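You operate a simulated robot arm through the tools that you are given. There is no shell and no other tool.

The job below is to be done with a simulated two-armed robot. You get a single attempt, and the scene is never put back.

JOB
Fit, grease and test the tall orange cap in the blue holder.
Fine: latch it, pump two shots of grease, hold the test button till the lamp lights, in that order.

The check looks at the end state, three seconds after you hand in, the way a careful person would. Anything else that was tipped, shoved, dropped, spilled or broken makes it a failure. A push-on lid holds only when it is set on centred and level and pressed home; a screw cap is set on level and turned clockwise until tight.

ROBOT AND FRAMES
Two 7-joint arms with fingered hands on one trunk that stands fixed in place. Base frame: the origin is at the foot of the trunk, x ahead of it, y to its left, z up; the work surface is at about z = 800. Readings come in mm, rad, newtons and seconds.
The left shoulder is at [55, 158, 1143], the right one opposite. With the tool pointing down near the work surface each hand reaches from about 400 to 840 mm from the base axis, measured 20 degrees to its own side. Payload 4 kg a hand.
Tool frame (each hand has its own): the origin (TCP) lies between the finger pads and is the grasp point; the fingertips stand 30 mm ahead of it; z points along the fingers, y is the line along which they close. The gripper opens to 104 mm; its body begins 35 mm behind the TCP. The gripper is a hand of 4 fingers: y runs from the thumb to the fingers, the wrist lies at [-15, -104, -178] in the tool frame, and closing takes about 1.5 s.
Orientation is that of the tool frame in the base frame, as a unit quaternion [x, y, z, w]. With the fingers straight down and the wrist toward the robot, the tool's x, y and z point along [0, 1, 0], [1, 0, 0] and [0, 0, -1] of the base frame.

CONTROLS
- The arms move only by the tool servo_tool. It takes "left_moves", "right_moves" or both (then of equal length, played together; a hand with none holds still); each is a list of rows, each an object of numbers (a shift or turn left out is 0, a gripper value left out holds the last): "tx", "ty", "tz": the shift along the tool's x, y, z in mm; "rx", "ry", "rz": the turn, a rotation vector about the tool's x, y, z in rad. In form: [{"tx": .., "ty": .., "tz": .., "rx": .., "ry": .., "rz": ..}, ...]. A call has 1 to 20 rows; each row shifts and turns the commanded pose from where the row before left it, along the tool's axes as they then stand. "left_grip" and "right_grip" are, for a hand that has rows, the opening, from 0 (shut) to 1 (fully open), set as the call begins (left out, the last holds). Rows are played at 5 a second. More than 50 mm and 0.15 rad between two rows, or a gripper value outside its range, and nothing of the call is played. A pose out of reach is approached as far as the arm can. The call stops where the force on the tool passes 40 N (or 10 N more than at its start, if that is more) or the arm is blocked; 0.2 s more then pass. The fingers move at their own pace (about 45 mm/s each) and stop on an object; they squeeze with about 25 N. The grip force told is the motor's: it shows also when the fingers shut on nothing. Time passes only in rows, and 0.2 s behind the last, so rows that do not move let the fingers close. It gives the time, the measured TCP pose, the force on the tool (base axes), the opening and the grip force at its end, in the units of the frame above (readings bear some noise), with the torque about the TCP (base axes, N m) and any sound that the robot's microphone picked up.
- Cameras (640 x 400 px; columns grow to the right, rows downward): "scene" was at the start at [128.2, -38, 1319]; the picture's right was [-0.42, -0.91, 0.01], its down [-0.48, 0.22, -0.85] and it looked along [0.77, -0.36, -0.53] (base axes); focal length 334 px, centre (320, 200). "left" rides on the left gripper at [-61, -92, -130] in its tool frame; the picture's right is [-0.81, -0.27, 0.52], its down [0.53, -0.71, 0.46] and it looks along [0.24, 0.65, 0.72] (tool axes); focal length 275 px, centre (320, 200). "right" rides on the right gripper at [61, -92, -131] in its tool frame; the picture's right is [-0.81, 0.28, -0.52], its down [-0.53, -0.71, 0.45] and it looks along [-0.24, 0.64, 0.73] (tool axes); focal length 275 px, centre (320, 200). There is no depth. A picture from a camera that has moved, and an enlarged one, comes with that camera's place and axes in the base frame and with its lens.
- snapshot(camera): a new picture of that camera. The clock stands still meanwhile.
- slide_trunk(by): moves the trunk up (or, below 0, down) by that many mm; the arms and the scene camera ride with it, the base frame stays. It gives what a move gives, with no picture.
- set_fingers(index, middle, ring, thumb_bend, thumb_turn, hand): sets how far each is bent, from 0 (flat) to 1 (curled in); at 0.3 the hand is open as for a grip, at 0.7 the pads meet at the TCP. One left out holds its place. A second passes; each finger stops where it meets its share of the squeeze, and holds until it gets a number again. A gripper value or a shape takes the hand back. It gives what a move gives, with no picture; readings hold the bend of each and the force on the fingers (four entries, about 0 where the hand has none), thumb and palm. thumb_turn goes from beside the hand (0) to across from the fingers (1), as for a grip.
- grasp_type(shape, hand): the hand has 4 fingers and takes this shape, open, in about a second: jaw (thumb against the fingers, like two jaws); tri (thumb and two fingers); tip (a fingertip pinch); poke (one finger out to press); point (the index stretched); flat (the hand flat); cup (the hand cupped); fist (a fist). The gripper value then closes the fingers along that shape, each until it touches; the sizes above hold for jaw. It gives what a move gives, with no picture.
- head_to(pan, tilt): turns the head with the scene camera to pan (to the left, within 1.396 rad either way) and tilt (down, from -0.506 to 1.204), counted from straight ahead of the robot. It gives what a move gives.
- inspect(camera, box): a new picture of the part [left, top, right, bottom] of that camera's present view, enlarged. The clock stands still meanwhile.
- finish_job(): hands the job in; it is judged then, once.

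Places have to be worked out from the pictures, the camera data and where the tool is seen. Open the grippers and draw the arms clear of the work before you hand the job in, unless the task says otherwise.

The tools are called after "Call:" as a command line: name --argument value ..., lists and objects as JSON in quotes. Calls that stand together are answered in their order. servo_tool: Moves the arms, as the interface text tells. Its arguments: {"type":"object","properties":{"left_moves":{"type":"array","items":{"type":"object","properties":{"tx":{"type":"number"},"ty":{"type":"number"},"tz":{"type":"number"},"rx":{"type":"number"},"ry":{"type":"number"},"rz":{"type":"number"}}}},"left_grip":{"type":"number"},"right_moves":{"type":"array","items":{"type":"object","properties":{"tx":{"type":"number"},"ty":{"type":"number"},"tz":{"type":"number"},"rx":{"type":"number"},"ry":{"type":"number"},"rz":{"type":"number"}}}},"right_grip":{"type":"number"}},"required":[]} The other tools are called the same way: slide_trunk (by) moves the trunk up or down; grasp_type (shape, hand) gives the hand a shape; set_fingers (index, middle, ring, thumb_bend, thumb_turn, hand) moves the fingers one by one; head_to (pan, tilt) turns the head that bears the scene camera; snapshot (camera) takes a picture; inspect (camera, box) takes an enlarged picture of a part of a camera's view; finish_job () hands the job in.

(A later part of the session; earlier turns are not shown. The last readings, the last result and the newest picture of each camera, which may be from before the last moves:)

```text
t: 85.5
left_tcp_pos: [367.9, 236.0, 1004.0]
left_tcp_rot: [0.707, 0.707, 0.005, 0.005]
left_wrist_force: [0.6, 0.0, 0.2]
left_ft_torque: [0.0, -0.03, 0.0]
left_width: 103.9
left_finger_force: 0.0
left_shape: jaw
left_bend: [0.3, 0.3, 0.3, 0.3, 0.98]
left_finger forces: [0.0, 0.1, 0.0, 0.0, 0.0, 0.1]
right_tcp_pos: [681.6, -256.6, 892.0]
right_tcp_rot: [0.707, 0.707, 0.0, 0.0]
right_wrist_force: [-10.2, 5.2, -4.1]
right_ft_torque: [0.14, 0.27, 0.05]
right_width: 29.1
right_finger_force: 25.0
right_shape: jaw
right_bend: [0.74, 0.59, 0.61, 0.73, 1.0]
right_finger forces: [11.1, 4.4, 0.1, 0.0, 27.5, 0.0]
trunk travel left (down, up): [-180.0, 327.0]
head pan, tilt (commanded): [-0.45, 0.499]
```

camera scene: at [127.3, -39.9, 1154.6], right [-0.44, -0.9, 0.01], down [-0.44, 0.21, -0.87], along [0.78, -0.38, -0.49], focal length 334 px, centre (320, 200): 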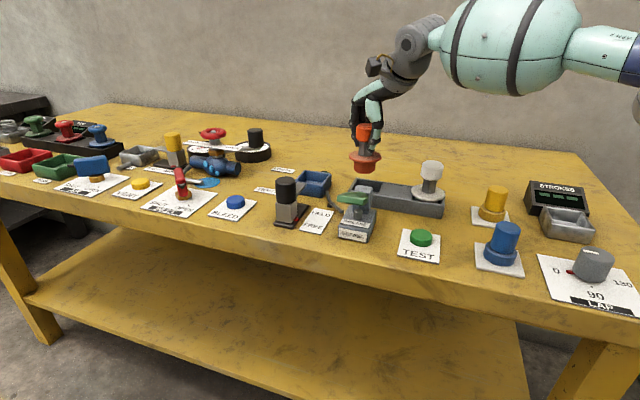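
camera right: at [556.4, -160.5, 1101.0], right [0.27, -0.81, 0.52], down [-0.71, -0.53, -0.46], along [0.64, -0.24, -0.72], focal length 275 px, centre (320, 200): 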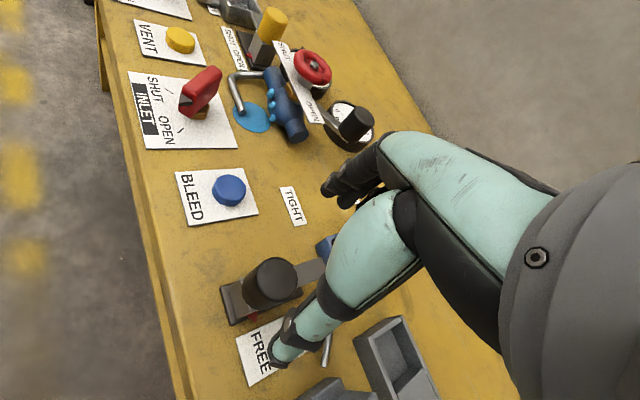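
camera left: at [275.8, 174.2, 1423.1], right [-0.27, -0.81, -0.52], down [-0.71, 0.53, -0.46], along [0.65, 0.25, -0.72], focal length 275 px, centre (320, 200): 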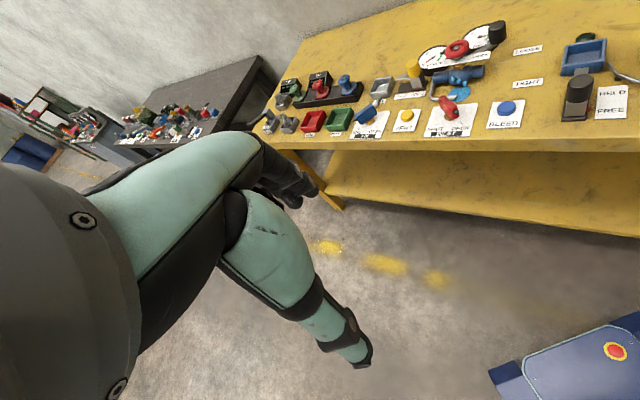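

A firm stop is felt (about 11 N back along the slide). I back off 1 mm to relax, open the hand and look.

Call:
servo_tool --right_moves '[{"tx": 0.7, "ty": -0.7}, {}]'

Call:
servo_tool --right_moves '[{}, {}, {}, {}, {}, {}, {}, {}]' --right_grip 1

Call:
inspect --camera "scene" --box '[270, 130, 370, 220]'

Call:
inspect --camera "right" --box '[180, 200, 340, 340]'

```text
t: 86.1
left_tcp_pos: [367.4, 235.8, 1003.8]
left_tcp_rot: [0.707, 0.707, 0.005, 0.005]
left_wrist_force: [-0.1, -0.9, -0.3]
left_ft_torque: [-0.02, -0.02, 0.03]
left_width: 103.8
left_finger_force: 0.0
left_shape: jaw
left_bend: [0.3, 0.3, 0.3, 0.3, 0.98]
left_finger forces: [0.0, 0.1, 0.0, 0.0, 0.0, 0.0]
right_tcp_pos: [680.5, -256.8, 891.9]
right_tcp_rot: [0.707, 0.707, -0.001, 0.001]
right_wrist_force: [-8.3, 5.6, -4.5]
right_ft_torque: [0.09, 0.2, 0.03]
right_width: 29.4
right_finger_force: 25.3
right_shape: jaw
right_bend: [0.74, 0.59, 0.61, 0.73, 1.0]
right_finger forces: [11.8, 4.8, 0.0, 0.0, 26.6, 0.0]
trunk travel left (down, up): [-180.0, 327.0]
head pan, tilt (commanded): [-0.45, 0.499]
```

```text
t: 87.9
left_tcp_pos: [368.6, 234.5, 1002.2]
left_tcp_rot: [0.708, 0.706, 0.005, 0.004]
left_wrist_force: [-0.8, 0.7, 0.0]
left_ft_torque: [0.01, -0.03, 0.01]
left_width: 103.6
left_finger_force: 0.0
left_shape: jaw
left_bend: [0.3, 0.3, 0.3, 0.3, 0.98]
left_finger forces: [0.1, 0.1, 0.0, 0.1, 0.0, 0.0]
right_tcp_pos: [682.3, -257.8, 892.5]
right_tcp_rot: [0.707, 0.707, 0.0, 0.0]
right_wrist_force: [-0.1, 0.5, -0.1]
right_ft_torque: [0.04, -0.02, -0.01]
right_width: 103.8
right_finger_force: 0.0
right_shape: jaw
right_bend: [0.3, 0.3, 0.3, 0.3, 0.98]
right_finger forces: [0.0, 0.0, 0.0, 0.1, 0.0, 0.1]
trunk travel left (down, up): [-180.0, 327.0]
head pan, tilt (commanded): [-0.45, 0.499]
```

```text
4.44 times, centred on (320, 175) of scene
camera zoom: at [126.8, -39.5, 1154.7], right [-0.44, -0.9, 0.01], down [-0.44, 0.21, -0.87], along [0.78, -0.38, -0.49], focal length 1484 px, centre (320, 311)
```

zoom: 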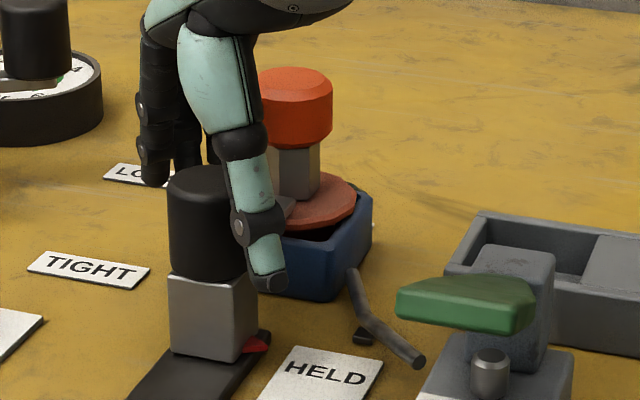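

```text
2.86 times, centred on (260, 270) of right
camera zoom: at [590.4, -195.9, 1022.2], right [0.27, -0.81, 0.52], down [-0.71, -0.53, -0.46], along [0.64, -0.24, -0.72], focal length 786 px, centre (491, 0)
```

zoom: 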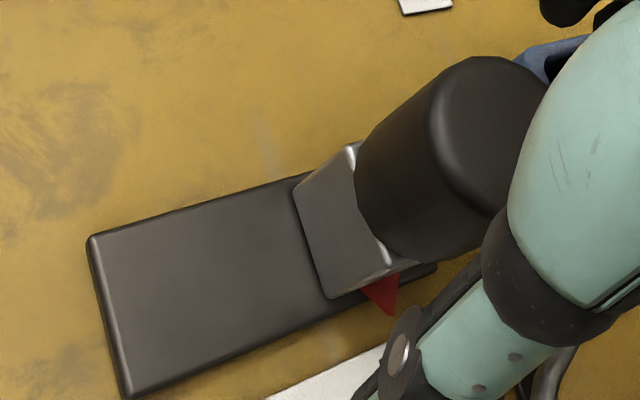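

The hand is open; now I lift straight up, clear of the latch knob and cap knob, and inspect the latched cap.

Call:
servo_tool --right_moves '[{"tz": -12}, {"tz": -15}, {"tz": -15}, {"tz": -20}, {"tz": -20}, {"ty": -30, "tx": -20}, {"ty": -30, "tx": -20}, {"ty": -30}, {}]'

Call:
inspect --camera "scene" --box '[265, 130, 375, 220]'

Call:
snapshot --camera "right"

```text
t: 89.9
left_tcp_pos: [368.3, 235.0, 1002.5]
left_tcp_rot: [0.707, 0.707, 0.005, 0.004]
left_wrist_force: [0.0, 0.1, -0.1]
left_ft_torque: [-0.03, 0.04, 0.02]
left_width: 103.7
left_finger_force: 0.1
left_shape: jaw
left_bend: [0.3, 0.3, 0.3, 0.3, 0.98]
left_finger forces: [0.1, 0.1, 0.0, 0.0, 0.1, 0.0]
right_tcp_pos: [592.1, -297.1, 974.0]
right_tcp_rot: [0.707, 0.707, 0.0, 0.0]
right_wrist_force: [0.4, -0.9, -0.2]
right_ft_torque: [-0.01, 0.01, 0.03]
right_width: 103.7
right_finger_force: 0.0
right_shape: jaw
right_bend: [0.3, 0.3, 0.3, 0.3, 0.98]
right_finger forces: [0.0, 0.0, 0.1, 0.1, 0.0, 0.0]
trunk travel left (down, up): [-180.0, 327.0]
head pan, tilt (commanded): [-0.45, 0.499]
```

```text
4.44 times, centred on (320, 175) of scene
camera zoom: at [127.4, -39.5, 1154.6], right [-0.44, -0.9, 0.01], down [-0.44, 0.21, -0.87], along [0.78, -0.38, -0.49], focal length 1484 px, centre (320, 311)
```

zoom: 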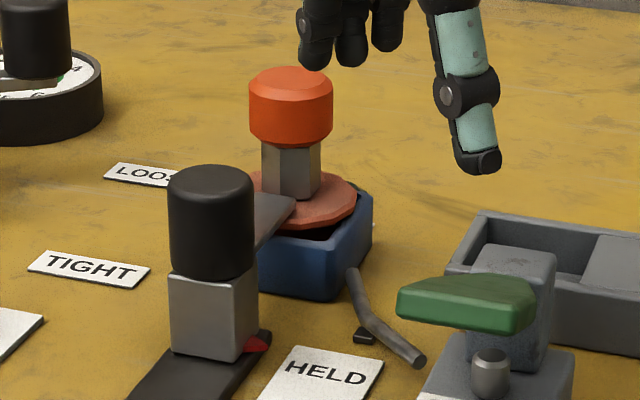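

```text
taken
camera right: at [500.4, -235.7, 1103.6], right [0.27, -0.81, 0.52], down [-0.71, -0.53, -0.45], along [0.64, -0.24, -0.72], focal length 275 px, centre (320, 200)
```

right: 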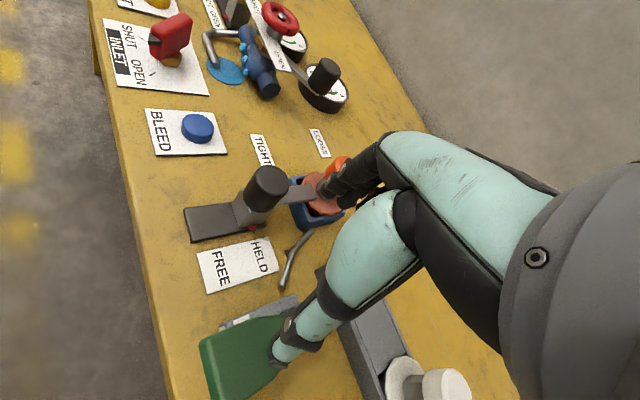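

The bar is over the flange, next to the stem. I zoom in to verify the latch pointer and the cap's uprightness.

Call:
inspect --camera "scene" --box '[290, 140, 346, 200]'

Call:
inspect --camera "right" --box '[180, 150, 340, 270]'

```text
6.67 times, centred on (318, 170) of scene
camera zoom: at [127.4, -39.5, 1154.6], right [-0.44, -0.9, 0.01], down [-0.44, 0.21, -0.87], along [0.78, -0.38, -0.49], focal length 2225 px, centre (333, 400)
```

zoom: 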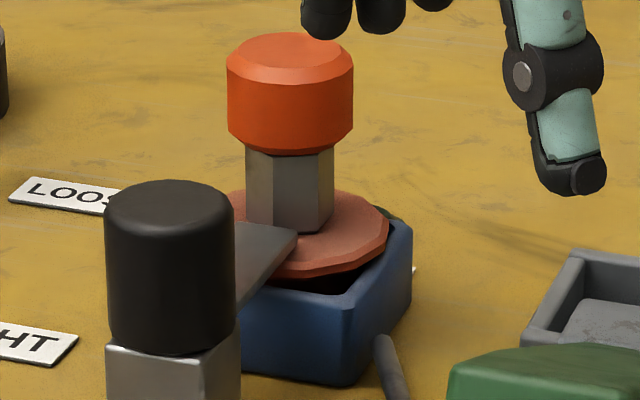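

```text
3.33 times, centred on (260, 210) of right
camera zoom: at [500.4, -235.7, 1103.6], right [0.27, -0.81, 0.52], down [-0.71, -0.53, -0.45], along [0.64, -0.24, -0.72], focal length 918 px, centre (520, 167)
```

zoom: 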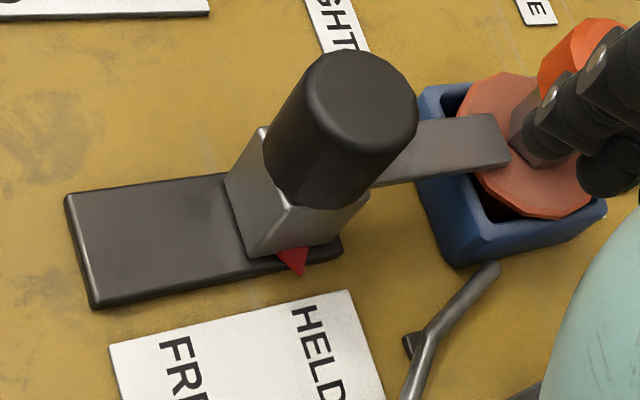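

The latch is at HELD with the bar over the flange. Next the grease lever: triangulating, its wide green end is around (515,-280,z≈891), hinge end near (571,-343,873). I close the hand into a blunt press tool and bring it above the wide end.

Call:
servo_tool --right_moves '[{}, {"ty": -15, "tx": 2}, {"ty": -15, "tx": 2}, {"ty": -15, "tx": 2}, {"ty": -15, "tx": 2}, {"ty": -10, "tx": 1}, {}, {}, {}, {}]' --right_grip 0

Call:
snapshot --camera "right"

Call:
inspect --camera "scene" --box '[280, 100, 440, 250]'

```text
t: 92.1
left_tcp_pos: [368.2, 234.5, 1003.5]
left_tcp_rot: [0.707, 0.707, 0.005, 0.005]
left_wrist_force: [0.6, 0.3, -0.6]
left_ft_torque: [0.01, -0.03, 0.0]
left_width: 103.8
left_finger_force: 0.1
left_shape: jaw
left_bend: [0.3, 0.3, 0.3, 0.3, 0.98]
left_finger forces: [0.0, 0.0, 0.1, 0.2, 0.1, 0.0]
right_tcp_pos: [521.1, -288.1, 974.1]
right_tcp_rot: [0.708, 0.706, 0.0, 0.0]
right_wrist_force: [-0.7, -0.2, -1.0]
right_ft_torque: [0.03, 0.02, -0.01]
right_width: 0.0
right_finger_force: 24.6
right_shape: jaw
right_bend: [0.7, 0.7, 0.7, 0.47, 1.0]
right_finger forces: [0.1, 0.0, 0.0, 0.0, 0.0, 0.0]
trunk travel left (down, up): [-180.0, 327.0]
head pan, tilt (commanded): [-0.45, 0.499]
```

```text
taken
camera right: at [429.8, -227.0, 1104.1], right [0.27, -0.81, 0.52], down [-0.71, -0.53, -0.46], along [0.64, -0.24, -0.72], focal length 275 px, centre (320, 200)
```

right: 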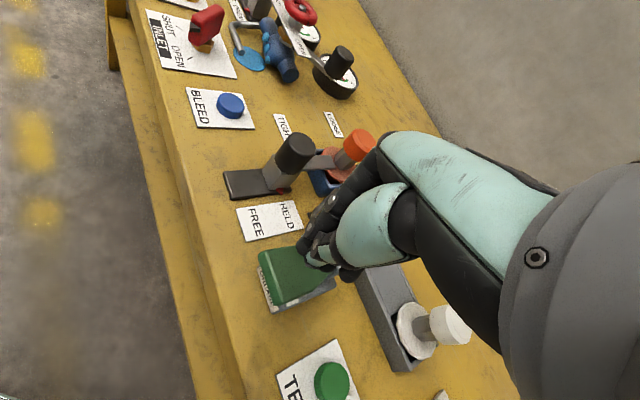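

```text
2.67 times, centred on (360, 175) of scene
camera zoom: at [126.6, -39.5, 1154.7], right [-0.44, -0.9, 0.01], down [-0.44, 0.21, -0.87], along [0.78, -0.38, -0.49], focal length 890 px, centre (213, 267)
```

zoom: 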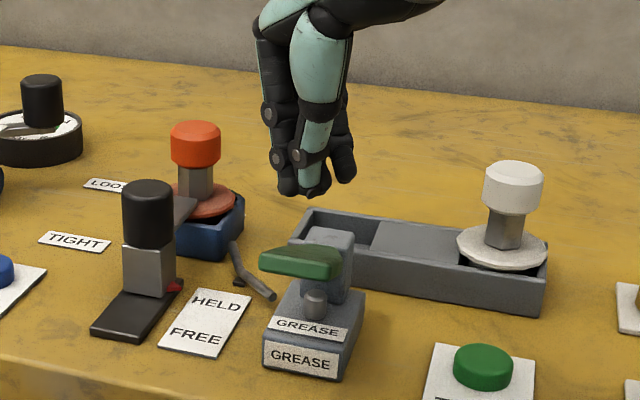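

I zoom on the green lever from this wrist view to refine where its wide end is relative to the fingertips.

Call:
inspect --camera "right" --box '[240, 225, 370, 325]'

Call:
inspect --camera "scene" --box '[335, 140, 395, 230]'

```text
4.00 times, centred on (305, 275) of right
camera zoom: at [429.8, -227.0, 1104.1], right [0.27, -0.81, 0.52], down [-0.71, -0.53, -0.46], along [0.64, -0.24, -0.72], focal length 1101 px, centre (380, -100)
```

zoom: 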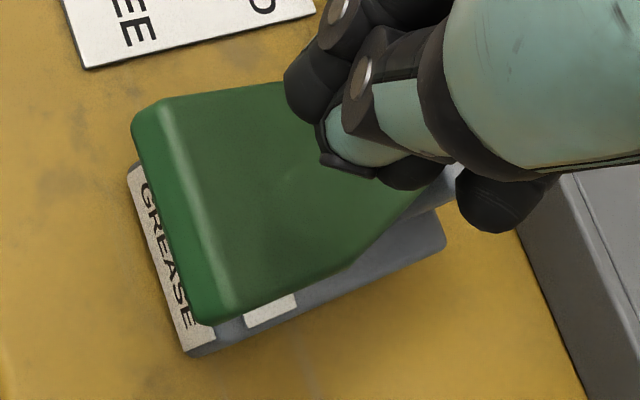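

```text
4.44 times, centred on (365, 185) of scene
camera zoom: at [126.6, -39.5, 1154.7], right [-0.44, -0.9, 0.01], down [-0.44, 0.21, -0.87], along [0.78, -0.38, -0.49], focal length 1484 px, centre (120, 267)
```

zoom: 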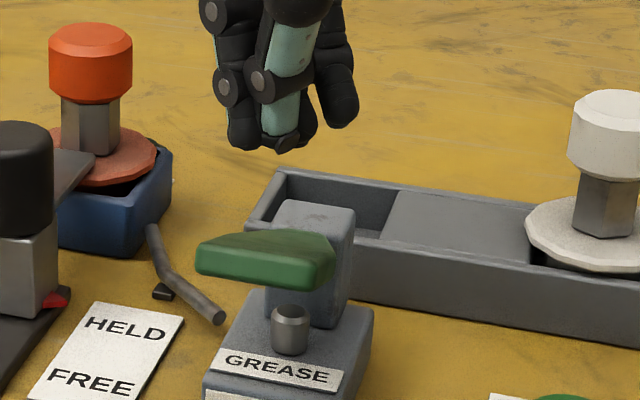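

The lever's wide end top is at about (518,-284), z≈898; closed fingertips are ~36 mm below the TCP. I shift slightly toward the pad's middle and lower to just above it.

Call:
servo_tool --right_moves '[{"tx": -4, "ty": 5, "tz": 10}, {"tz": 10}, {"tz": 10}, {}]'

Call:
servo_tool --right_moves '[{"tz": 3}, {"tz": 3}, {"tz": 3}, {"tz": 3}, {}]'

Call:
inspect --camera "scene" --box '[335, 140, 395, 230]'

```text
t: 93.1
left_tcp_pos: [368.2, 235.0, 1003.0]
left_tcp_rot: [0.707, 0.707, 0.005, 0.004]
left_wrist_force: [0.1, -0.1, -0.7]
left_ft_torque: [0.01, -0.02, 0.01]
left_width: 103.9
left_finger_force: 0.0
left_shape: jaw
left_bend: [0.3, 0.3, 0.3, 0.3, 0.98]
left_finger forces: [0.1, 0.0, 0.0, 0.0, 0.0, 0.1]
right_tcp_pos: [526.9, -290.5, 944.6]
right_tcp_rot: [0.707, 0.707, -0.001, 0.001]
right_wrist_force: [0.7, -0.2, -0.1]
right_ft_torque: [0.03, -0.01, 0.0]
right_width: 0.0
right_finger_force: 25.0
right_shape: jaw
right_bend: [0.7, 0.7, 0.7, 0.47, 1.0]
right_finger forces: [0.0, 0.0, 0.0, 0.1, 0.0, 0.0]
trunk travel left (down, up): [-180.0, 327.0]
head pan, tilt (commanded): [-0.45, 0.499]
```

```text
t: 94.3
left_tcp_pos: [367.6, 233.2, 1003.5]
left_tcp_rot: [0.707, 0.707, 0.006, 0.005]
left_wrist_force: [0.5, -0.1, 0.6]
left_ft_torque: [0.01, 0.02, -0.02]
left_width: 104.0
left_finger_force: 0.1
left_shape: jaw
left_bend: [0.3, 0.3, 0.3, 0.3, 0.98]
left_finger forces: [0.0, 0.0, 0.1, 0.0, 0.1, 0.0]
right_tcp_pos: [526.8, -291.1, 933.4]
right_tcp_rot: [0.707, 0.707, 0.0, -0.001]
right_wrist_force: [1.1, -0.8, 1.6]
right_ft_torque: [-0.01, 0.0, -0.02]
right_width: 0.0
right_finger_force: 24.9
right_shape: jaw
right_bend: [0.7, 0.7, 0.7, 0.47, 1.0]
right_finger forces: [0.1, 0.0, 0.0, 0.0, 0.0, 0.1]
trunk travel left (down, up): [-180.0, 327.0]
head pan, tilt (commanded): [-0.45, 0.499]
```

```text
4.44 times, centred on (365, 185) of scene
camera zoom: at [126.5, -39.4, 1154.7], right [-0.44, -0.9, 0.01], down [-0.44, 0.21, -0.87], along [0.78, -0.38, -0.49], focal length 1484 px, centre (120, 267)
```

zoom: 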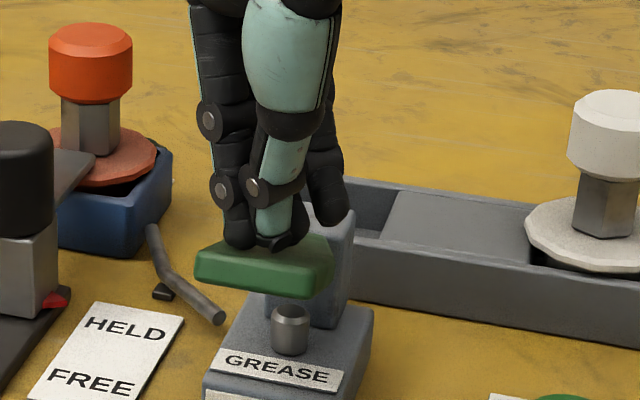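

The fingertips rest on the pad (1.6 N). I press down for the first stroke in 3 mm steps, checking force.

Call:
servo_tool --right_moves '[{"tz": 3}, {"tz": 3}, {"tz": 3}, {"tz": 3}, {"tz": 3}, {}]'

Call:
inspect --camera "scene" --box '[335, 140, 395, 230]'

```text
t: 95.7
left_tcp_pos: [367.7, 234.4, 1004.1]
left_tcp_rot: [0.707, 0.707, 0.004, 0.005]
left_wrist_force: [-0.3, 0.6, -0.2]
left_ft_torque: [-0.02, 0.02, 0.01]
left_width: 104.0
left_finger_force: 0.2
left_shape: jaw
left_bend: [0.3, 0.3, 0.3, 0.3, 0.98]
left_finger forces: [0.0, 0.0, 0.0, 0.1, 0.1, 0.0]
right_tcp_pos: [526.9, -291.8, 917.1]
right_tcp_rot: [0.707, 0.708, 0.001, 0.002]
right_wrist_force: [0.9, 0.5, 2.9]
right_ft_torque: [0.05, -0.04, -0.02]
right_width: 0.2
right_finger_force: 24.9
right_shape: jaw
right_bend: [0.7, 0.7, 0.7, 0.47, 1.0]
right_finger forces: [0.0, 0.0, 0.0, 0.0, 0.0, 0.1]
trunk travel left (down, up): [-180.0, 327.0]
head pan, tilt (commanded): [-0.45, 0.499]
```

```text
4.44 times, centred on (365, 185) of scene
camera zoom: at [126.3, -39.3, 1154.7], right [-0.44, -0.9, 0.01], down [-0.44, 0.21, -0.87], along [0.78, -0.38, -0.49], focal length 1484 px, centre (120, 267)
```

zoom: 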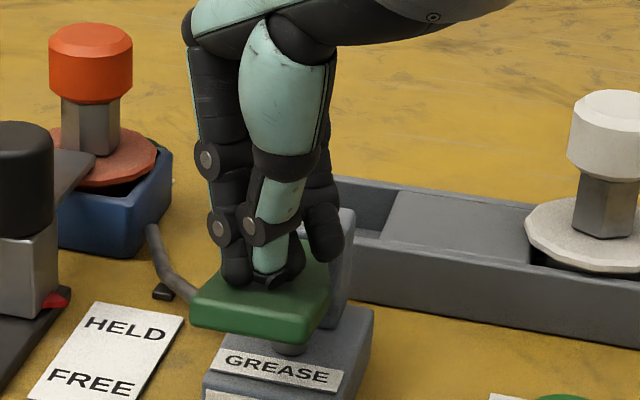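

The lever follows easily and now meets the plunger. I continue pressing to the bottom of the stroke.

Call:
servo_tool --right_moves '[{"tz": 3}, {"tz": 3}, {"tz": 3}, {}]'

Call:
inspect --camera "scene" --box '[335, 140, 395, 230]'

```text
t: 96.7
left_tcp_pos: [368.4, 235.2, 1004.1]
left_tcp_rot: [0.707, 0.707, 0.006, 0.004]
left_wrist_force: [0.5, 0.2, 0.2]
left_ft_torque: [-0.01, -0.02, -0.02]
left_width: 103.8
left_finger_force: 0.0
left_shape: jaw
left_bend: [0.3, 0.3, 0.3, 0.3, 0.98]
left_finger forces: [0.0, 0.0, 0.0, 0.0, 0.0, 0.0]
right_tcp_pos: [525.6, -290.2, 908.5]
right_tcp_rot: [0.707, 0.707, -0.001, 0.001]
right_wrist_force: [-0.7, 0.7, 2.4]
right_ft_torque: [0.04, 0.01, 0.03]
right_width: 0.0
right_finger_force: 24.8
right_shape: jaw
right_bend: [0.7, 0.7, 0.7, 0.47, 1.0]
right_finger forces: [0.0, 0.0, 0.1, 0.0, 0.0, 0.0]
trunk travel left (down, up): [-180.0, 327.0]
head pan, tilt (commanded): [-0.45, 0.499]
```

```text
4.44 times, centred on (365, 185) of scene
camera zoom: at [126.2, -39.3, 1154.7], right [-0.44, -0.9, 0.01], down [-0.44, 0.21, -0.87], along [0.78, -0.38, -0.49], focal length 1484 px, centre (120, 267)
```

zoom: 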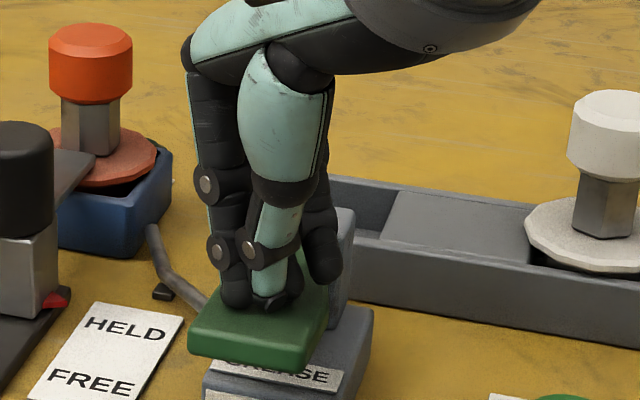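

Force is still low (2.4 N); the lever keeps going. I press further until the bottom stop.

Call:
servo_tool --right_moves '[{"tz": 2.5}, {"tz": 2.5}, {"tz": 2.5}, {}]'

Call:
inspect --camera "scene" --box '[335, 140, 395, 230]'

```text
t: 97.7
left_tcp_pos: [368.4, 235.7, 1004.3]
left_tcp_rot: [0.708, 0.707, 0.004, 0.006]
left_wrist_force: [-0.9, -1.1, -1.0]
left_ft_torque: [0.03, -0.01, -0.01]
left_width: 103.8
left_finger_force: 0.1
left_shape: jaw
left_bend: [0.3, 0.3, 0.3, 0.3, 0.98]
left_finger forces: [0.0, 0.0, 0.0, 0.0, 0.0, 0.0]
right_tcp_pos: [525.5, -291.7, 901.4]
right_tcp_rot: [0.707, 0.707, 0.001, 0.001]
right_wrist_force: [1.2, 1.5, 3.6]
right_ft_torque: [0.01, -0.04, 0.0]
right_width: 0.0
right_finger_force: 25.2
right_shape: jaw
right_bend: [0.7, 0.7, 0.7, 0.47, 1.0]
right_finger forces: [0.0, 0.0, 0.0, 0.0, 0.0, 0.0]
trunk travel left (down, up): [-180.0, 327.0]
head pan, tilt (commanded): [-0.45, 0.499]
```

```text
4.44 times, centred on (365, 185) of scene
camera zoom: at [126.3, -39.1, 1154.7], right [-0.44, -0.9, 0.01], down [-0.44, 0.21, -0.87], along [0.78, -0.38, -0.49], focal length 1484 px, centre (120, 267)
```

zoom: 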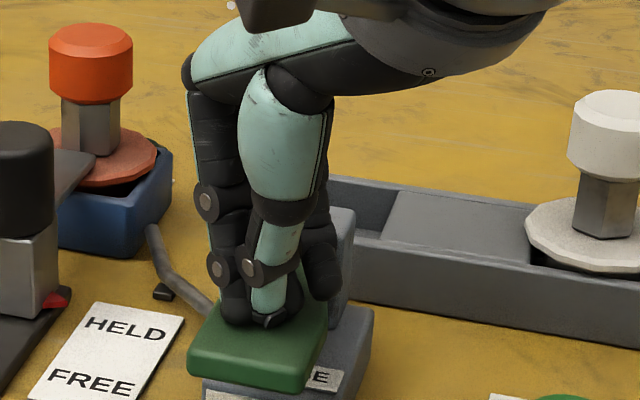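

Nearly at the base. I press a few more millimetres to reach the end of the stroke.

Call:
servo_tool --right_moves '[{"tz": 2}, {"tz": 2}, {"tz": 2}, {}]'

Call:
inspect --camera "scene" --box '[335, 140, 395, 230]'

```text
t: 98.7
left_tcp_pos: [367.6, 236.5, 1003.5]
left_tcp_rot: [0.707, 0.708, 0.004, 0.006]
left_wrist_force: [0.0, -0.4, 1.1]
left_ft_torque: [0.0, 0.0, 0.0]
left_width: 103.8
left_finger_force: 0.1
left_shape: jaw
left_bend: [0.3, 0.3, 0.3, 0.3, 0.98]
left_finger forces: [0.1, 0.0, 0.0, 0.0, 0.0, 0.1]
right_tcp_pos: [526.2, -290.8, 894.7]
right_tcp_rot: [0.707, 0.707, 0.0, 0.001]
right_wrist_force: [0.1, 1.4, 4.1]
right_ft_torque: [-0.01, -0.01, 0.01]
right_width: 0.1
right_finger_force: 25.2
right_shape: jaw
right_bend: [0.7, 0.7, 0.7, 0.47, 1.0]
right_finger forces: [0.1, 0.0, 0.0, 0.0, 0.1, 0.1]
trunk travel left (down, up): [-180.0, 327.0]
head pan, tilt (commanded): [-0.45, 0.499]
```

```text
4.44 times, centred on (365, 185) of scene
camera zoom: at [126.1, -39.2, 1154.7], right [-0.44, -0.9, 0.01], down [-0.44, 0.21, -0.87], along [0.78, -0.38, -0.49], focal length 1484 px, centre (120, 267)
```

zoom: 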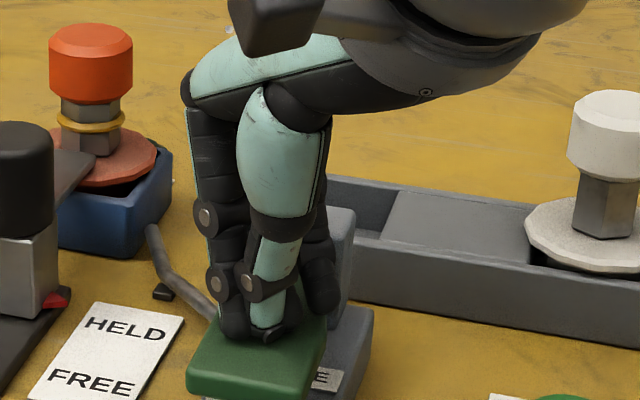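

A yellow grease ring appeared on the cap's stem: the first shot is delivered. I release the lever fully, rising back to above its rest height.

Call:
servo_tool --right_moves '[{"tz": -8}, {"tz": -10}, {"tz": -10}, {"tz": -12}, {"tz": -12}, {}, {}]'

Call:
inspect --camera "scene" --box '[315, 140, 395, 230]'

```text
t: 100.3
left_tcp_pos: [367.6, 234.4, 1002.9]
left_tcp_rot: [0.707, 0.707, 0.005, 0.004]
left_wrist_force: [0.1, -0.5, 0.1]
left_ft_torque: [-0.01, -0.01, -0.01]
left_width: 104.1
left_finger_force: 0.0
left_shape: jaw
left_bend: [0.3, 0.3, 0.3, 0.3, 0.98]
left_finger forces: [0.1, 0.0, 0.0, 0.0, 0.1, 0.0]
right_tcp_pos: [527.0, -292.4, 946.2]
right_tcp_rot: [0.707, 0.707, 0.001, 0.0]
right_wrist_force: [0.0, 0.0, -1.2]
right_ft_torque: [0.0, 0.01, -0.01]
right_width: 0.2
right_finger_force: 25.5
right_shape: jaw
right_bend: [0.7, 0.7, 0.7, 0.47, 1.0]
right_finger forces: [0.0, 0.1, 0.0, 0.1, 0.1, 0.1]
trunk travel left (down, up): [-180.0, 327.0]
head pan, tilt (commanded): [-0.45, 0.499]
```

```text
4.44 times, centred on (355, 185) of scene
camera zoom: at [126.6, -39.4, 1154.7], right [-0.44, -0.9, 0.01], down [-0.44, 0.21, -0.87], along [0.78, -0.38, -0.49], focal length 1484 px, centre (164, 267)
```

zoom: 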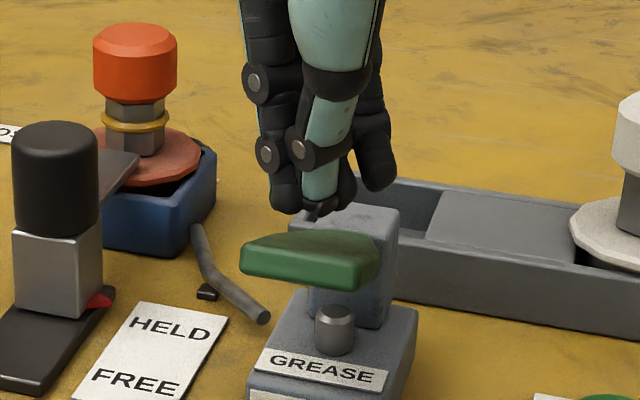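

The lever sprang back up fully, with one grease ring visible. Now the second stroke: same path down to TCP z≈894.

Call:
servo_tool --right_moves '[{"tz": 8}, {"tz": 6}, {"tz": 6}, {"tz": 6}, {"tz": 6}, {"tz": 6}, {"tz": 6}, {"tz": 4}, {"tz": 3.5}, {}]'

Call:
inspect --camera "scene" --box '[315, 140, 395, 230]'

```text
t: 102.5
left_tcp_pos: [367.6, 236.6, 1003.2]
left_tcp_rot: [0.707, 0.707, 0.005, 0.005]
left_wrist_force: [0.6, -0.5, -0.2]
left_ft_torque: [-0.01, 0.03, 0.02]
left_width: 103.8
left_finger_force: 0.1
left_shape: jaw
left_bend: [0.3, 0.3, 0.3, 0.3, 0.98]
left_finger forces: [0.0, 0.0, 0.0, 0.1, 0.1, 0.0]
right_tcp_pos: [526.0, -291.5, 894.6]
right_tcp_rot: [0.707, 0.707, 0.0, 0.001]
right_wrist_force: [0.2, 1.1, 4.1]
right_ft_torque: [0.0, 0.0, -0.04]
right_width: 0.1
right_finger_force: 25.1
right_shape: jaw
right_bend: [0.7, 0.7, 0.7, 0.47, 1.0]
right_finger forces: [0.0, 0.1, 0.0, 0.1, 0.1, 0.0]
trunk travel left (down, up): [-180.0, 327.0]
head pan, tilt (commanded): [-0.45, 0.499]
```

```text
4.44 times, centred on (355, 185) of scene
camera zoom: at [126.1, -39.1, 1154.8], right [-0.44, -0.9, 0.01], down [-0.44, 0.21, -0.87], along [0.78, -0.38, -0.49], focal length 1484 px, centre (164, 267)
```

zoom: 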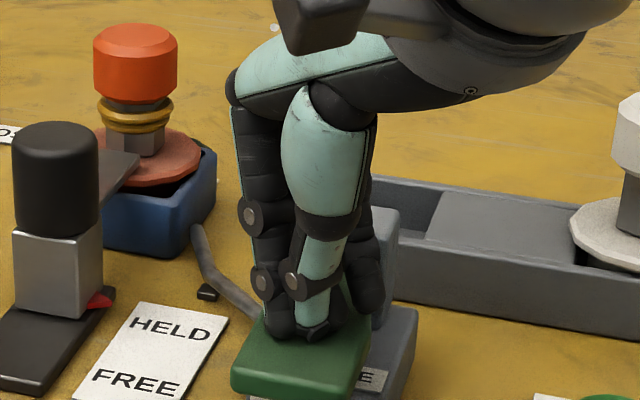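

Two grease rings now show: two shots done. I release the lever, rising well clear, and move the closed hand over to the TEST button, estimated at (481,-413), top z≈814.

Call:
servo_tool --right_moves '[{"tz": -8}, {"tz": -12}, {"tz": -15}, {"tz": -15}, {"tz": -15}, {"tz": -15}, {"tx": -25, "ty": -9}, {"tx": -25, "ty": -9}, {"tx": -25, "ty": -9}, {"tx": -25, "ty": -9}, {"tx": -21, "ty": -9}, {}, {}]'

Call:
snapshot --camera "right"

Call:
inspect --camera "scene" --box '[290, 110, 470, 270]'

```text
t: 105.3
left_tcp_pos: [367.5, 235.1, 1003.6]
left_tcp_rot: [0.707, 0.707, 0.006, 0.005]
left_wrist_force: [0.7, -0.2, -0.2]
left_ft_torque: [0.0, 0.02, -0.02]
left_width: 104.0
left_finger_force: 0.0
left_shape: jaw
left_bend: [0.3, 0.3, 0.3, 0.3, 0.98]
left_finger forces: [0.0, 0.0, 0.0, 0.0, 0.0, 0.0]
right_tcp_pos: [482.0, -412.2, 975.0]
right_tcp_rot: [0.707, 0.707, 0.0, -0.001]
right_wrist_force: [-0.7, 0.7, 0.3]
right_ft_torque: [0.0, -0.02, 0.0]
right_width: 0.0
right_finger_force: 24.7
right_shape: jaw
right_bend: [0.7, 0.7, 0.7, 0.47, 1.0]
right_finger forces: [0.1, 0.0, 0.1, 0.1, 0.0, 0.0]
trunk travel left (down, up): [-180.0, 327.0]
head pan, tilt (commanded): [-0.45, 0.499]
```

```text
taken
camera right: at [390.7, -351.1, 1104.6], right [0.27, -0.81, 0.52], down [-0.71, -0.53, -0.46], along [0.65, -0.24, -0.72], focal length 275 px, centre (320, 200)
```

right: 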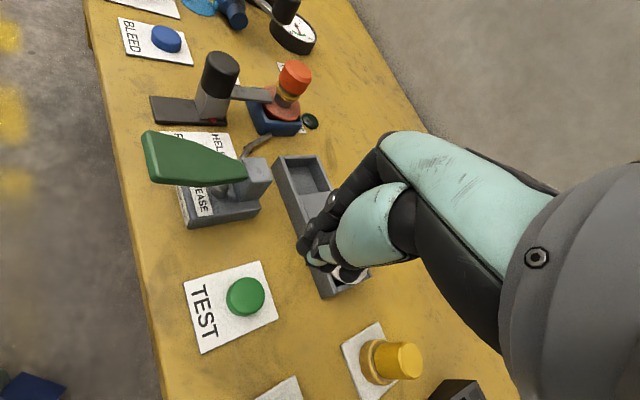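

```text
2.50 times, centred on (380, 190) of scene
camera zoom: at [126.4, -39.8, 1154.7], right [-0.44, -0.9, 0.01], down [-0.44, 0.21, -0.87], along [0.78, -0.38, -0.49], focal length 834 px, centre (170, 225)
```

zoom: 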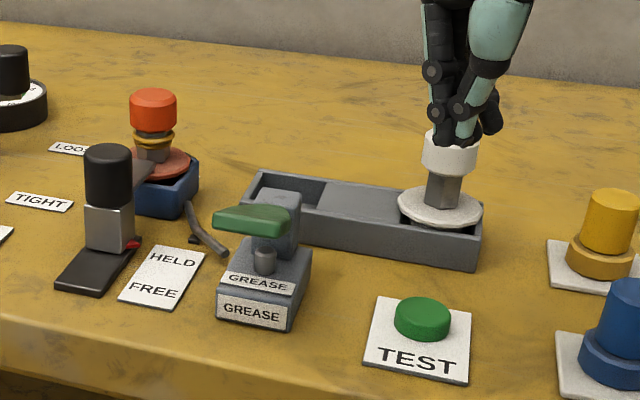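

I zoom on the TEST button from the wrist camera to fix its centre.

Call:
inspect --camera "right" --box '[180, 240, 310, 350]'

Call:
inspect --camera "scene" --box '[370, 215, 430, 270]'

```text
3.64 times, centred on (245, 295) of right
camera zoom: at [390.7, -351.1, 1104.6], right [0.27, -0.81, 0.52], down [-0.71, -0.53, -0.46], along [0.65, -0.24, -0.72], focal length 1001 px, centre (593, -146)
```

zoom: 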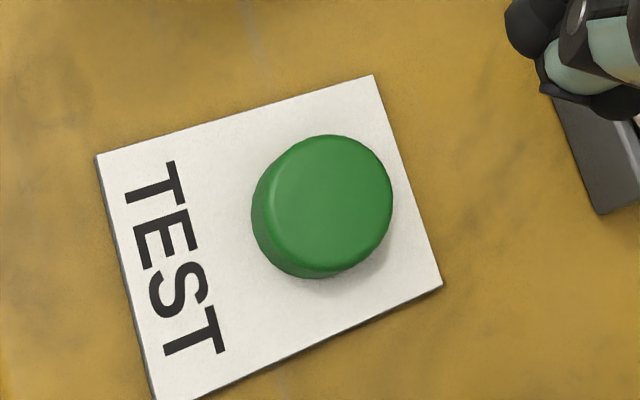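

```text
7.27 times, centred on (400, 242) of scene
camera zoom: at [126.4, -39.8, 1154.7], right [-0.44, -0.9, 0.01], down [-0.44, 0.21, -0.87], along [0.78, -0.38, -0.49], focal length 2428 px, centre (-262, -109)
```

zoom: 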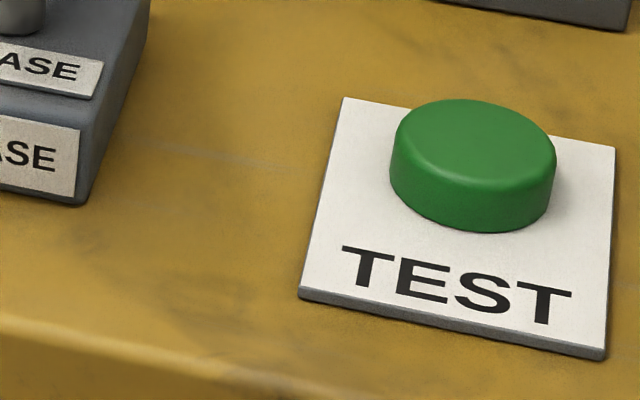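

Button centre (481.5,-412), right beneath the closed fingertips. I descend to just above it.

Call:
servo_tool --right_moves '[{"tz": 20}, {"tz": 20}, {"tz": 20}, {"tz": 20}, {"tz": 20}, {"tz": 12}, {}, {}]'

Call:
inspect --camera "scene" --box '[350, 170, 450, 270]'

```text
t: 107.1
left_tcp_pos: [369.1, 235.2, 1002.7]
left_tcp_rot: [0.707, 0.707, 0.005, 0.003]
left_wrist_force: [-0.5, 0.3, 0.9]
left_ft_torque: [-0.03, -0.02, 0.03]
left_width: 103.9
left_finger_force: 0.0
left_shape: jaw
left_bend: [0.3, 0.3, 0.3, 0.3, 0.98]
left_finger forces: [0.0, 0.0, 0.0, 0.1, 0.0, 0.0]
right_tcp_pos: [482.9, -412.4, 862.8]
right_tcp_rot: [0.707, 0.707, 0.0, 0.001]
right_wrist_force: [-0.3, 0.0, 0.0]
right_ft_torque: [-0.03, -0.01, 0.03]
right_width: 0.0
right_finger_force: 25.1
right_shape: jaw
right_bend: [0.7, 0.7, 0.7, 0.47, 1.0]
right_finger forces: [0.0, 0.0, 0.0, 0.0, 0.0, 0.0]
trunk travel left (down, up): [-180.0, 327.0]
head pan, tilt (commanded): [-0.45, 0.499]
```

```text
4.00 times, centred on (400, 220) of scene
camera zoom: at [126.6, -39.6, 1154.7], right [-0.44, -0.9, 0.01], down [-0.44, 0.21, -0.87], along [0.78, -0.38, -0.49], focal length 1335 px, centre (0, 120)
```

zoom: 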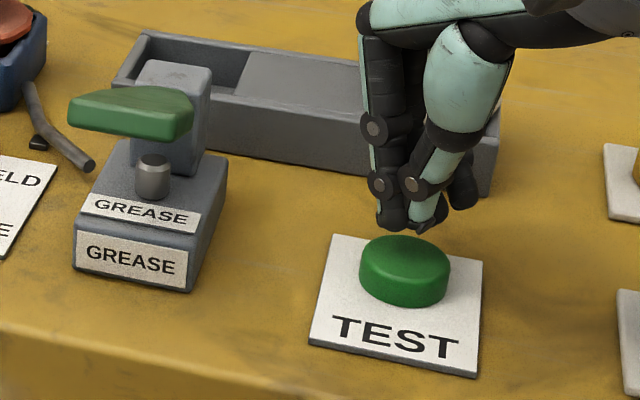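

Fingertips are a little above the button. I lower in 2 mm steps and look at force and lamp.

Call:
servo_tool --right_moves '[{"tz": 2}, {"tz": 2}, {"tz": 2}, {"tz": 2}, {"tz": 2}, {"tz": 2}, {}]'

Call:
inspect --camera "scene" --box '[290, 120, 450, 270]'

```text
t: 108.7
left_tcp_pos: [368.3, 235.9, 1003.8]
left_tcp_rot: [0.707, 0.707, 0.006, 0.005]
left_wrist_force: [-0.1, 0.6, 0.1]
left_ft_torque: [-0.02, -0.01, -0.02]
left_width: 103.9
left_finger_force: 0.0
left_shape: jaw
left_bend: [0.3, 0.3, 0.3, 0.3, 0.98]
left_finger forces: [0.1, 0.0, 0.1, 0.0, 0.0, 0.0]
right_tcp_pos: [483.7, -411.0, 851.2]
right_tcp_rot: [0.707, 0.707, 0.001, 0.0]
right_wrist_force: [0.3, -0.3, -0.3]
right_ft_torque: [-0.03, 0.01, -0.01]
right_width: 0.1
right_finger_force: 25.2
right_shape: jaw
right_bend: [0.7, 0.7, 0.7, 0.47, 1.0]
right_finger forces: [0.1, 0.1, 0.1, 0.0, 0.1, 0.0]
trunk travel left (down, up): [-180.0, 327.0]
head pan, tilt (commanded): [-0.45, 0.499]
```

```text
2.67 times, centred on (370, 195) of scene
camera zoom: at [126.5, -39.5, 1154.7], right [-0.44, -0.9, 0.01], down [-0.44, 0.21, -0.87], along [0.78, -0.38, -0.49], focal length 890 px, centre (187, 213)
```

zoom: 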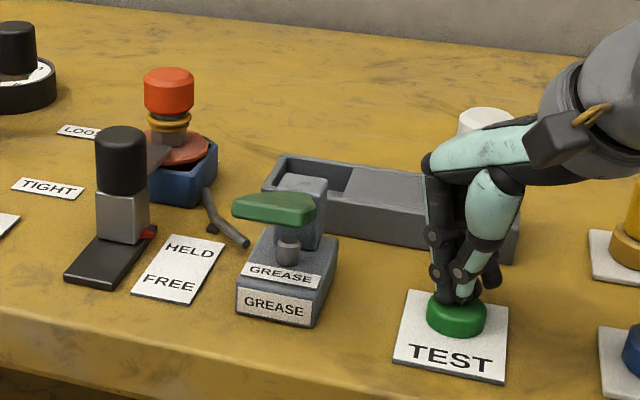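

No contact yet at z=851. I press on in small steps.

Call:
servo_tool --right_moves '[{"tz": 1.5}, {"tz": 1.5}, {"tz": 1.5}, {"tz": 1.5}, {}]'

Call:
inspect --camera "scene" --box '[300, 140, 360, 200]'

```text
t: 109.9
left_tcp_pos: [367.1, 235.9, 1004.3]
left_tcp_rot: [0.707, 0.707, 0.006, 0.004]
left_wrist_force: [0.0, -0.2, 0.2]
left_ft_torque: [-0.03, -0.01, -0.01]
left_width: 104.0
left_finger_force: 0.1
left_shape: jaw
left_bend: [0.3, 0.3, 0.3, 0.3, 0.98]
left_finger forces: [0.0, 0.0, 0.1, 0.0, 0.1, 0.0]
right_tcp_pos: [483.7, -409.9, 845.1]
right_tcp_rot: [0.707, 0.707, 0.001, 0.001]
right_wrist_force: [-0.3, -1.4, 2.0]
right_ft_torque: [-0.04, 0.0, -0.02]
right_width: 0.0
right_finger_force: 24.8
right_shape: jaw
right_bend: [0.7, 0.7, 0.7, 0.47, 1.0]
right_finger forces: [0.0, 0.0, 0.0, 0.0, 0.0, 0.1]
trunk travel left (down, up): [-180.0, 327.0]
head pan, tilt (commanded): [-0.45, 0.499]
heard: click
```

```text
6.67 times, centred on (330, 170) of scene
camera zoom: at [126.4, -39.4, 1154.7], right [-0.44, -0.9, 0.01], down [-0.44, 0.21, -0.87], along [0.78, -0.38, -0.49], focal length 2225 px, centre (253, 400)
```

zoom: 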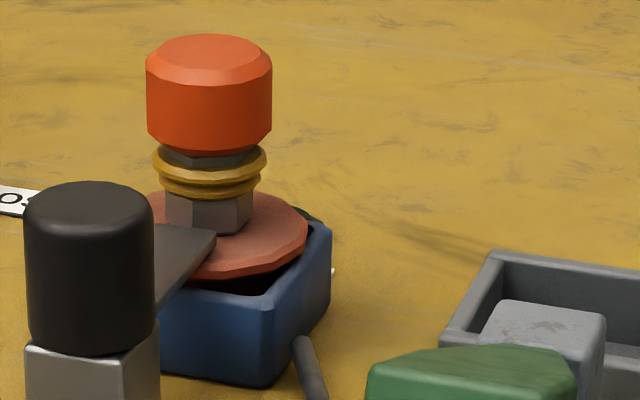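

A click was heard: the button is down. I keep holding it pressed and watch the lamp behind the holder.

Call:
servo_tool --right_moves '[{"tz": 0.7}, {}, {}, {}, {}, {}, {}]'

Call:
inspect --camera "scene" --box '[300, 140, 360, 200]'

Call:
snapshot --camera "right"

```text
t: 111.5
left_tcp_pos: [366.8, 234.9, 1003.8]
left_tcp_rot: [0.707, 0.707, 0.006, 0.005]
left_wrist_force: [-0.8, 0.0, -0.2]
left_ft_torque: [-0.01, -0.01, -0.01]
left_width: 103.7
left_finger_force: 0.1
left_shape: jaw
left_bend: [0.3, 0.3, 0.3, 0.3, 0.98]
left_finger forces: [0.0, 0.1, 0.0, 0.0, 0.0, 0.1]
right_tcp_pos: [483.9, -410.5, 844.5]
right_tcp_rot: [0.707, 0.707, -0.001, 0.001]
right_wrist_force: [-0.7, -1.2, 3.4]
right_ft_torque: [-0.05, -0.01, 0.05]
right_width: 0.3
right_finger_force: 24.8
right_shape: jaw
right_bend: [0.7, 0.7, 0.7, 0.47, 1.0]
right_finger forces: [0.0, 0.0, 0.0, 0.1, 0.0, 0.1]
trunk travel left (down, up): [-180.0, 327.0]
head pan, tilt (commanded): [-0.45, 0.499]
```

```text
6.67 times, centred on (330, 170) of scene
camera zoom: at [126.4, -39.4, 1154.7], right [-0.44, -0.9, 0.01], down [-0.44, 0.21, -0.87], along [0.78, -0.38, -0.49], focal length 2225 px, centre (253, 400)
```

zoom: 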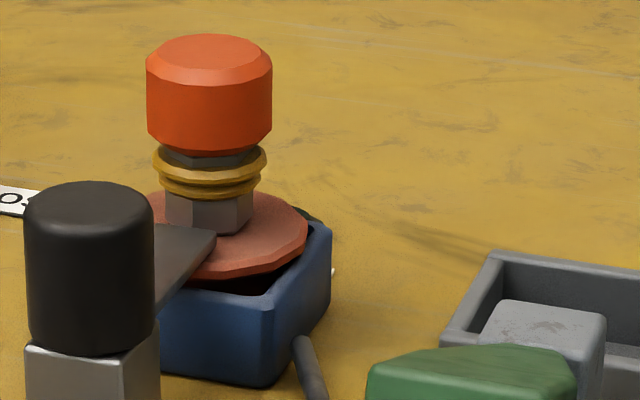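

```text
taken
camera right: at [391.7, -349.8, 974.2], right [0.28, -0.81, 0.52], down [-0.71, -0.53, -0.46], along [0.65, -0.24, -0.72], focal length 275 px, centre (320, 200)
```

right: 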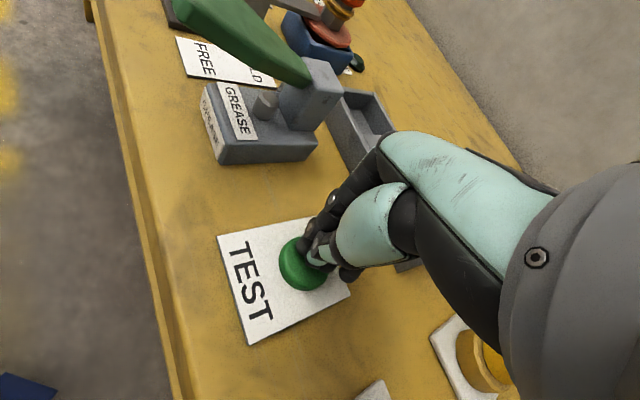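

The button is held (3.4 N) but the lamp still looks dark. I keep holding for some more seconds and check the lamp with both cameras.

Call:
servo_tool --right_moves '[{}, {}, {}, {}, {}, {}, {}, {}, {}, {}]'

Call:
inspect --camera "right" --box '[310, 20, 400, 90]'

Call:
inspect --camera "scene" --box '[310, 150, 350, 190]'

```text
t: 113.7
left_tcp_pos: [368.8, 234.7, 1003.5]
left_tcp_rot: [0.707, 0.707, 0.005, 0.005]
left_wrist_force: [0.4, -0.5, -0.6]
left_ft_torque: [-0.03, 0.0, 0.01]
left_width: 104.0
left_finger_force: 0.1
left_shape: jaw
left_bend: [0.3, 0.3, 0.3, 0.3, 0.98]
left_finger forces: [0.0, 0.1, 0.0, 0.1, 0.0, 0.0]
right_tcp_pos: [484.4, -410.7, 844.9]
right_tcp_rot: [0.707, 0.707, 0.001, 0.001]
right_wrist_force: [0.4, -0.9, 3.7]
right_ft_torque: [-0.03, 0.01, 0.01]
right_width: 0.0
right_finger_force: 24.9
right_shape: jaw
right_bend: [0.7, 0.7, 0.7, 0.47, 1.0]
right_finger forces: [0.0, 0.0, 0.1, 0.0, 0.1, 0.0]
trunk travel left (down, up): [-180.0, 327.0]
head pan, tilt (commanded): [-0.45, 0.499]
```

```text
5.71 times, centred on (355, 55) of right
camera zoom: at [391.7, -349.8, 974.2], right [0.28, -0.81, 0.52], down [-0.71, -0.53, -0.46], along [0.65, -0.24, -0.72], focal length 1573 px, centre (120, 1029)
```

zoom: 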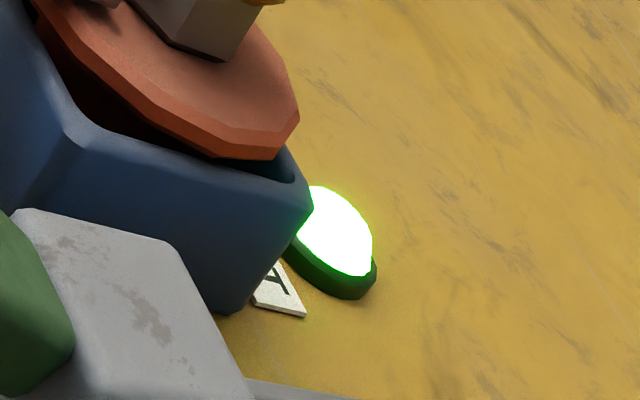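

```text
10.00 times, centred on (330, 170) of scene
camera zoom: at [126.4, -39.3, 1154.7], right [-0.44, -0.9, 0.01], down [-0.44, 0.21, -0.87], along [0.78, -0.38, -0.49], focal length 3338 px, centre (220, 500)
```

zoom: 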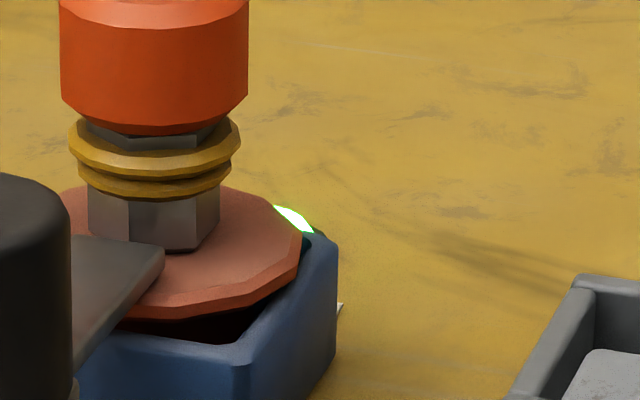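

The lamp is lit bright green: the test passed. I release the button by lifting straight up.

Call:
servo_tool --right_moves '[{"tz": -5}, {"tz": -10}, {"tz": -15}, {"tz": -20}, {"tz": -20}, {"tz": -25}, {"tz": -25}, {"tz": -25}, {}]'

Call:
snapshot --camera "right"

Call:
inspect --camera "scene" --box '[270, 120, 430, 250]'

```text
t: 115.7
left_tcp_pos: [368.3, 235.6, 1002.6]
left_tcp_rot: [0.706, 0.708, 0.005, 0.003]
left_wrist_force: [0.8, -1.0, 0.1]
left_ft_torque: [0.0, -0.02, -0.01]
left_width: 103.9
left_finger_force: 0.2
left_shape: jaw
left_bend: [0.3, 0.3, 0.3, 0.3, 0.98]
left_finger forces: [0.1, 0.0, 0.0, 0.1, 0.1, 0.0]
right_tcp_pos: [481.5, -412.7, 989.2]
right_tcp_rot: [0.707, 0.707, 0.0, 0.0]
right_wrist_force: [0.0, -0.6, -0.2]
right_ft_torque: [0.01, -0.01, -0.02]
right_width: 0.0
right_finger_force: 25.1
right_shape: jaw
right_bend: [0.7, 0.7, 0.7, 0.47, 1.0]
right_finger forces: [0.0, 0.1, 0.1, 0.1, 0.0, 0.0]
trunk travel left (down, up): [-180.0, 327.0]
head pan, tilt (commanded): [-0.45, 0.499]
```

```text
taken
camera right: at [390.6, -350.8, 1119.5], right [0.27, -0.81, 0.52], down [-0.71, -0.53, -0.46], along [0.65, -0.24, -0.72], focal length 275 px, centre (320, 200)
```

right: 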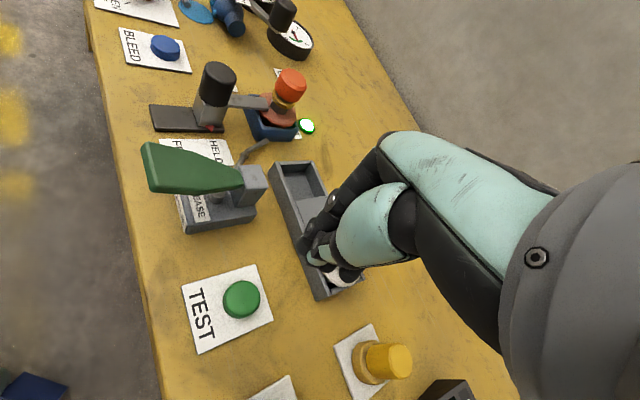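

```text
3.08 times, centred on (350, 185) of scene
camera zoom: at [126.7, -39.8, 1154.6], right [-0.44, -0.9, 0.01], down [-0.44, 0.21, -0.87], along [0.78, -0.38, -0.49], focal length 1027 px, centre (228, 246)
```

zoom: 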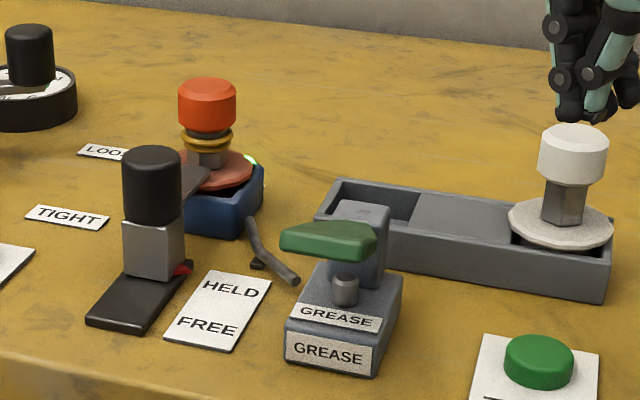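

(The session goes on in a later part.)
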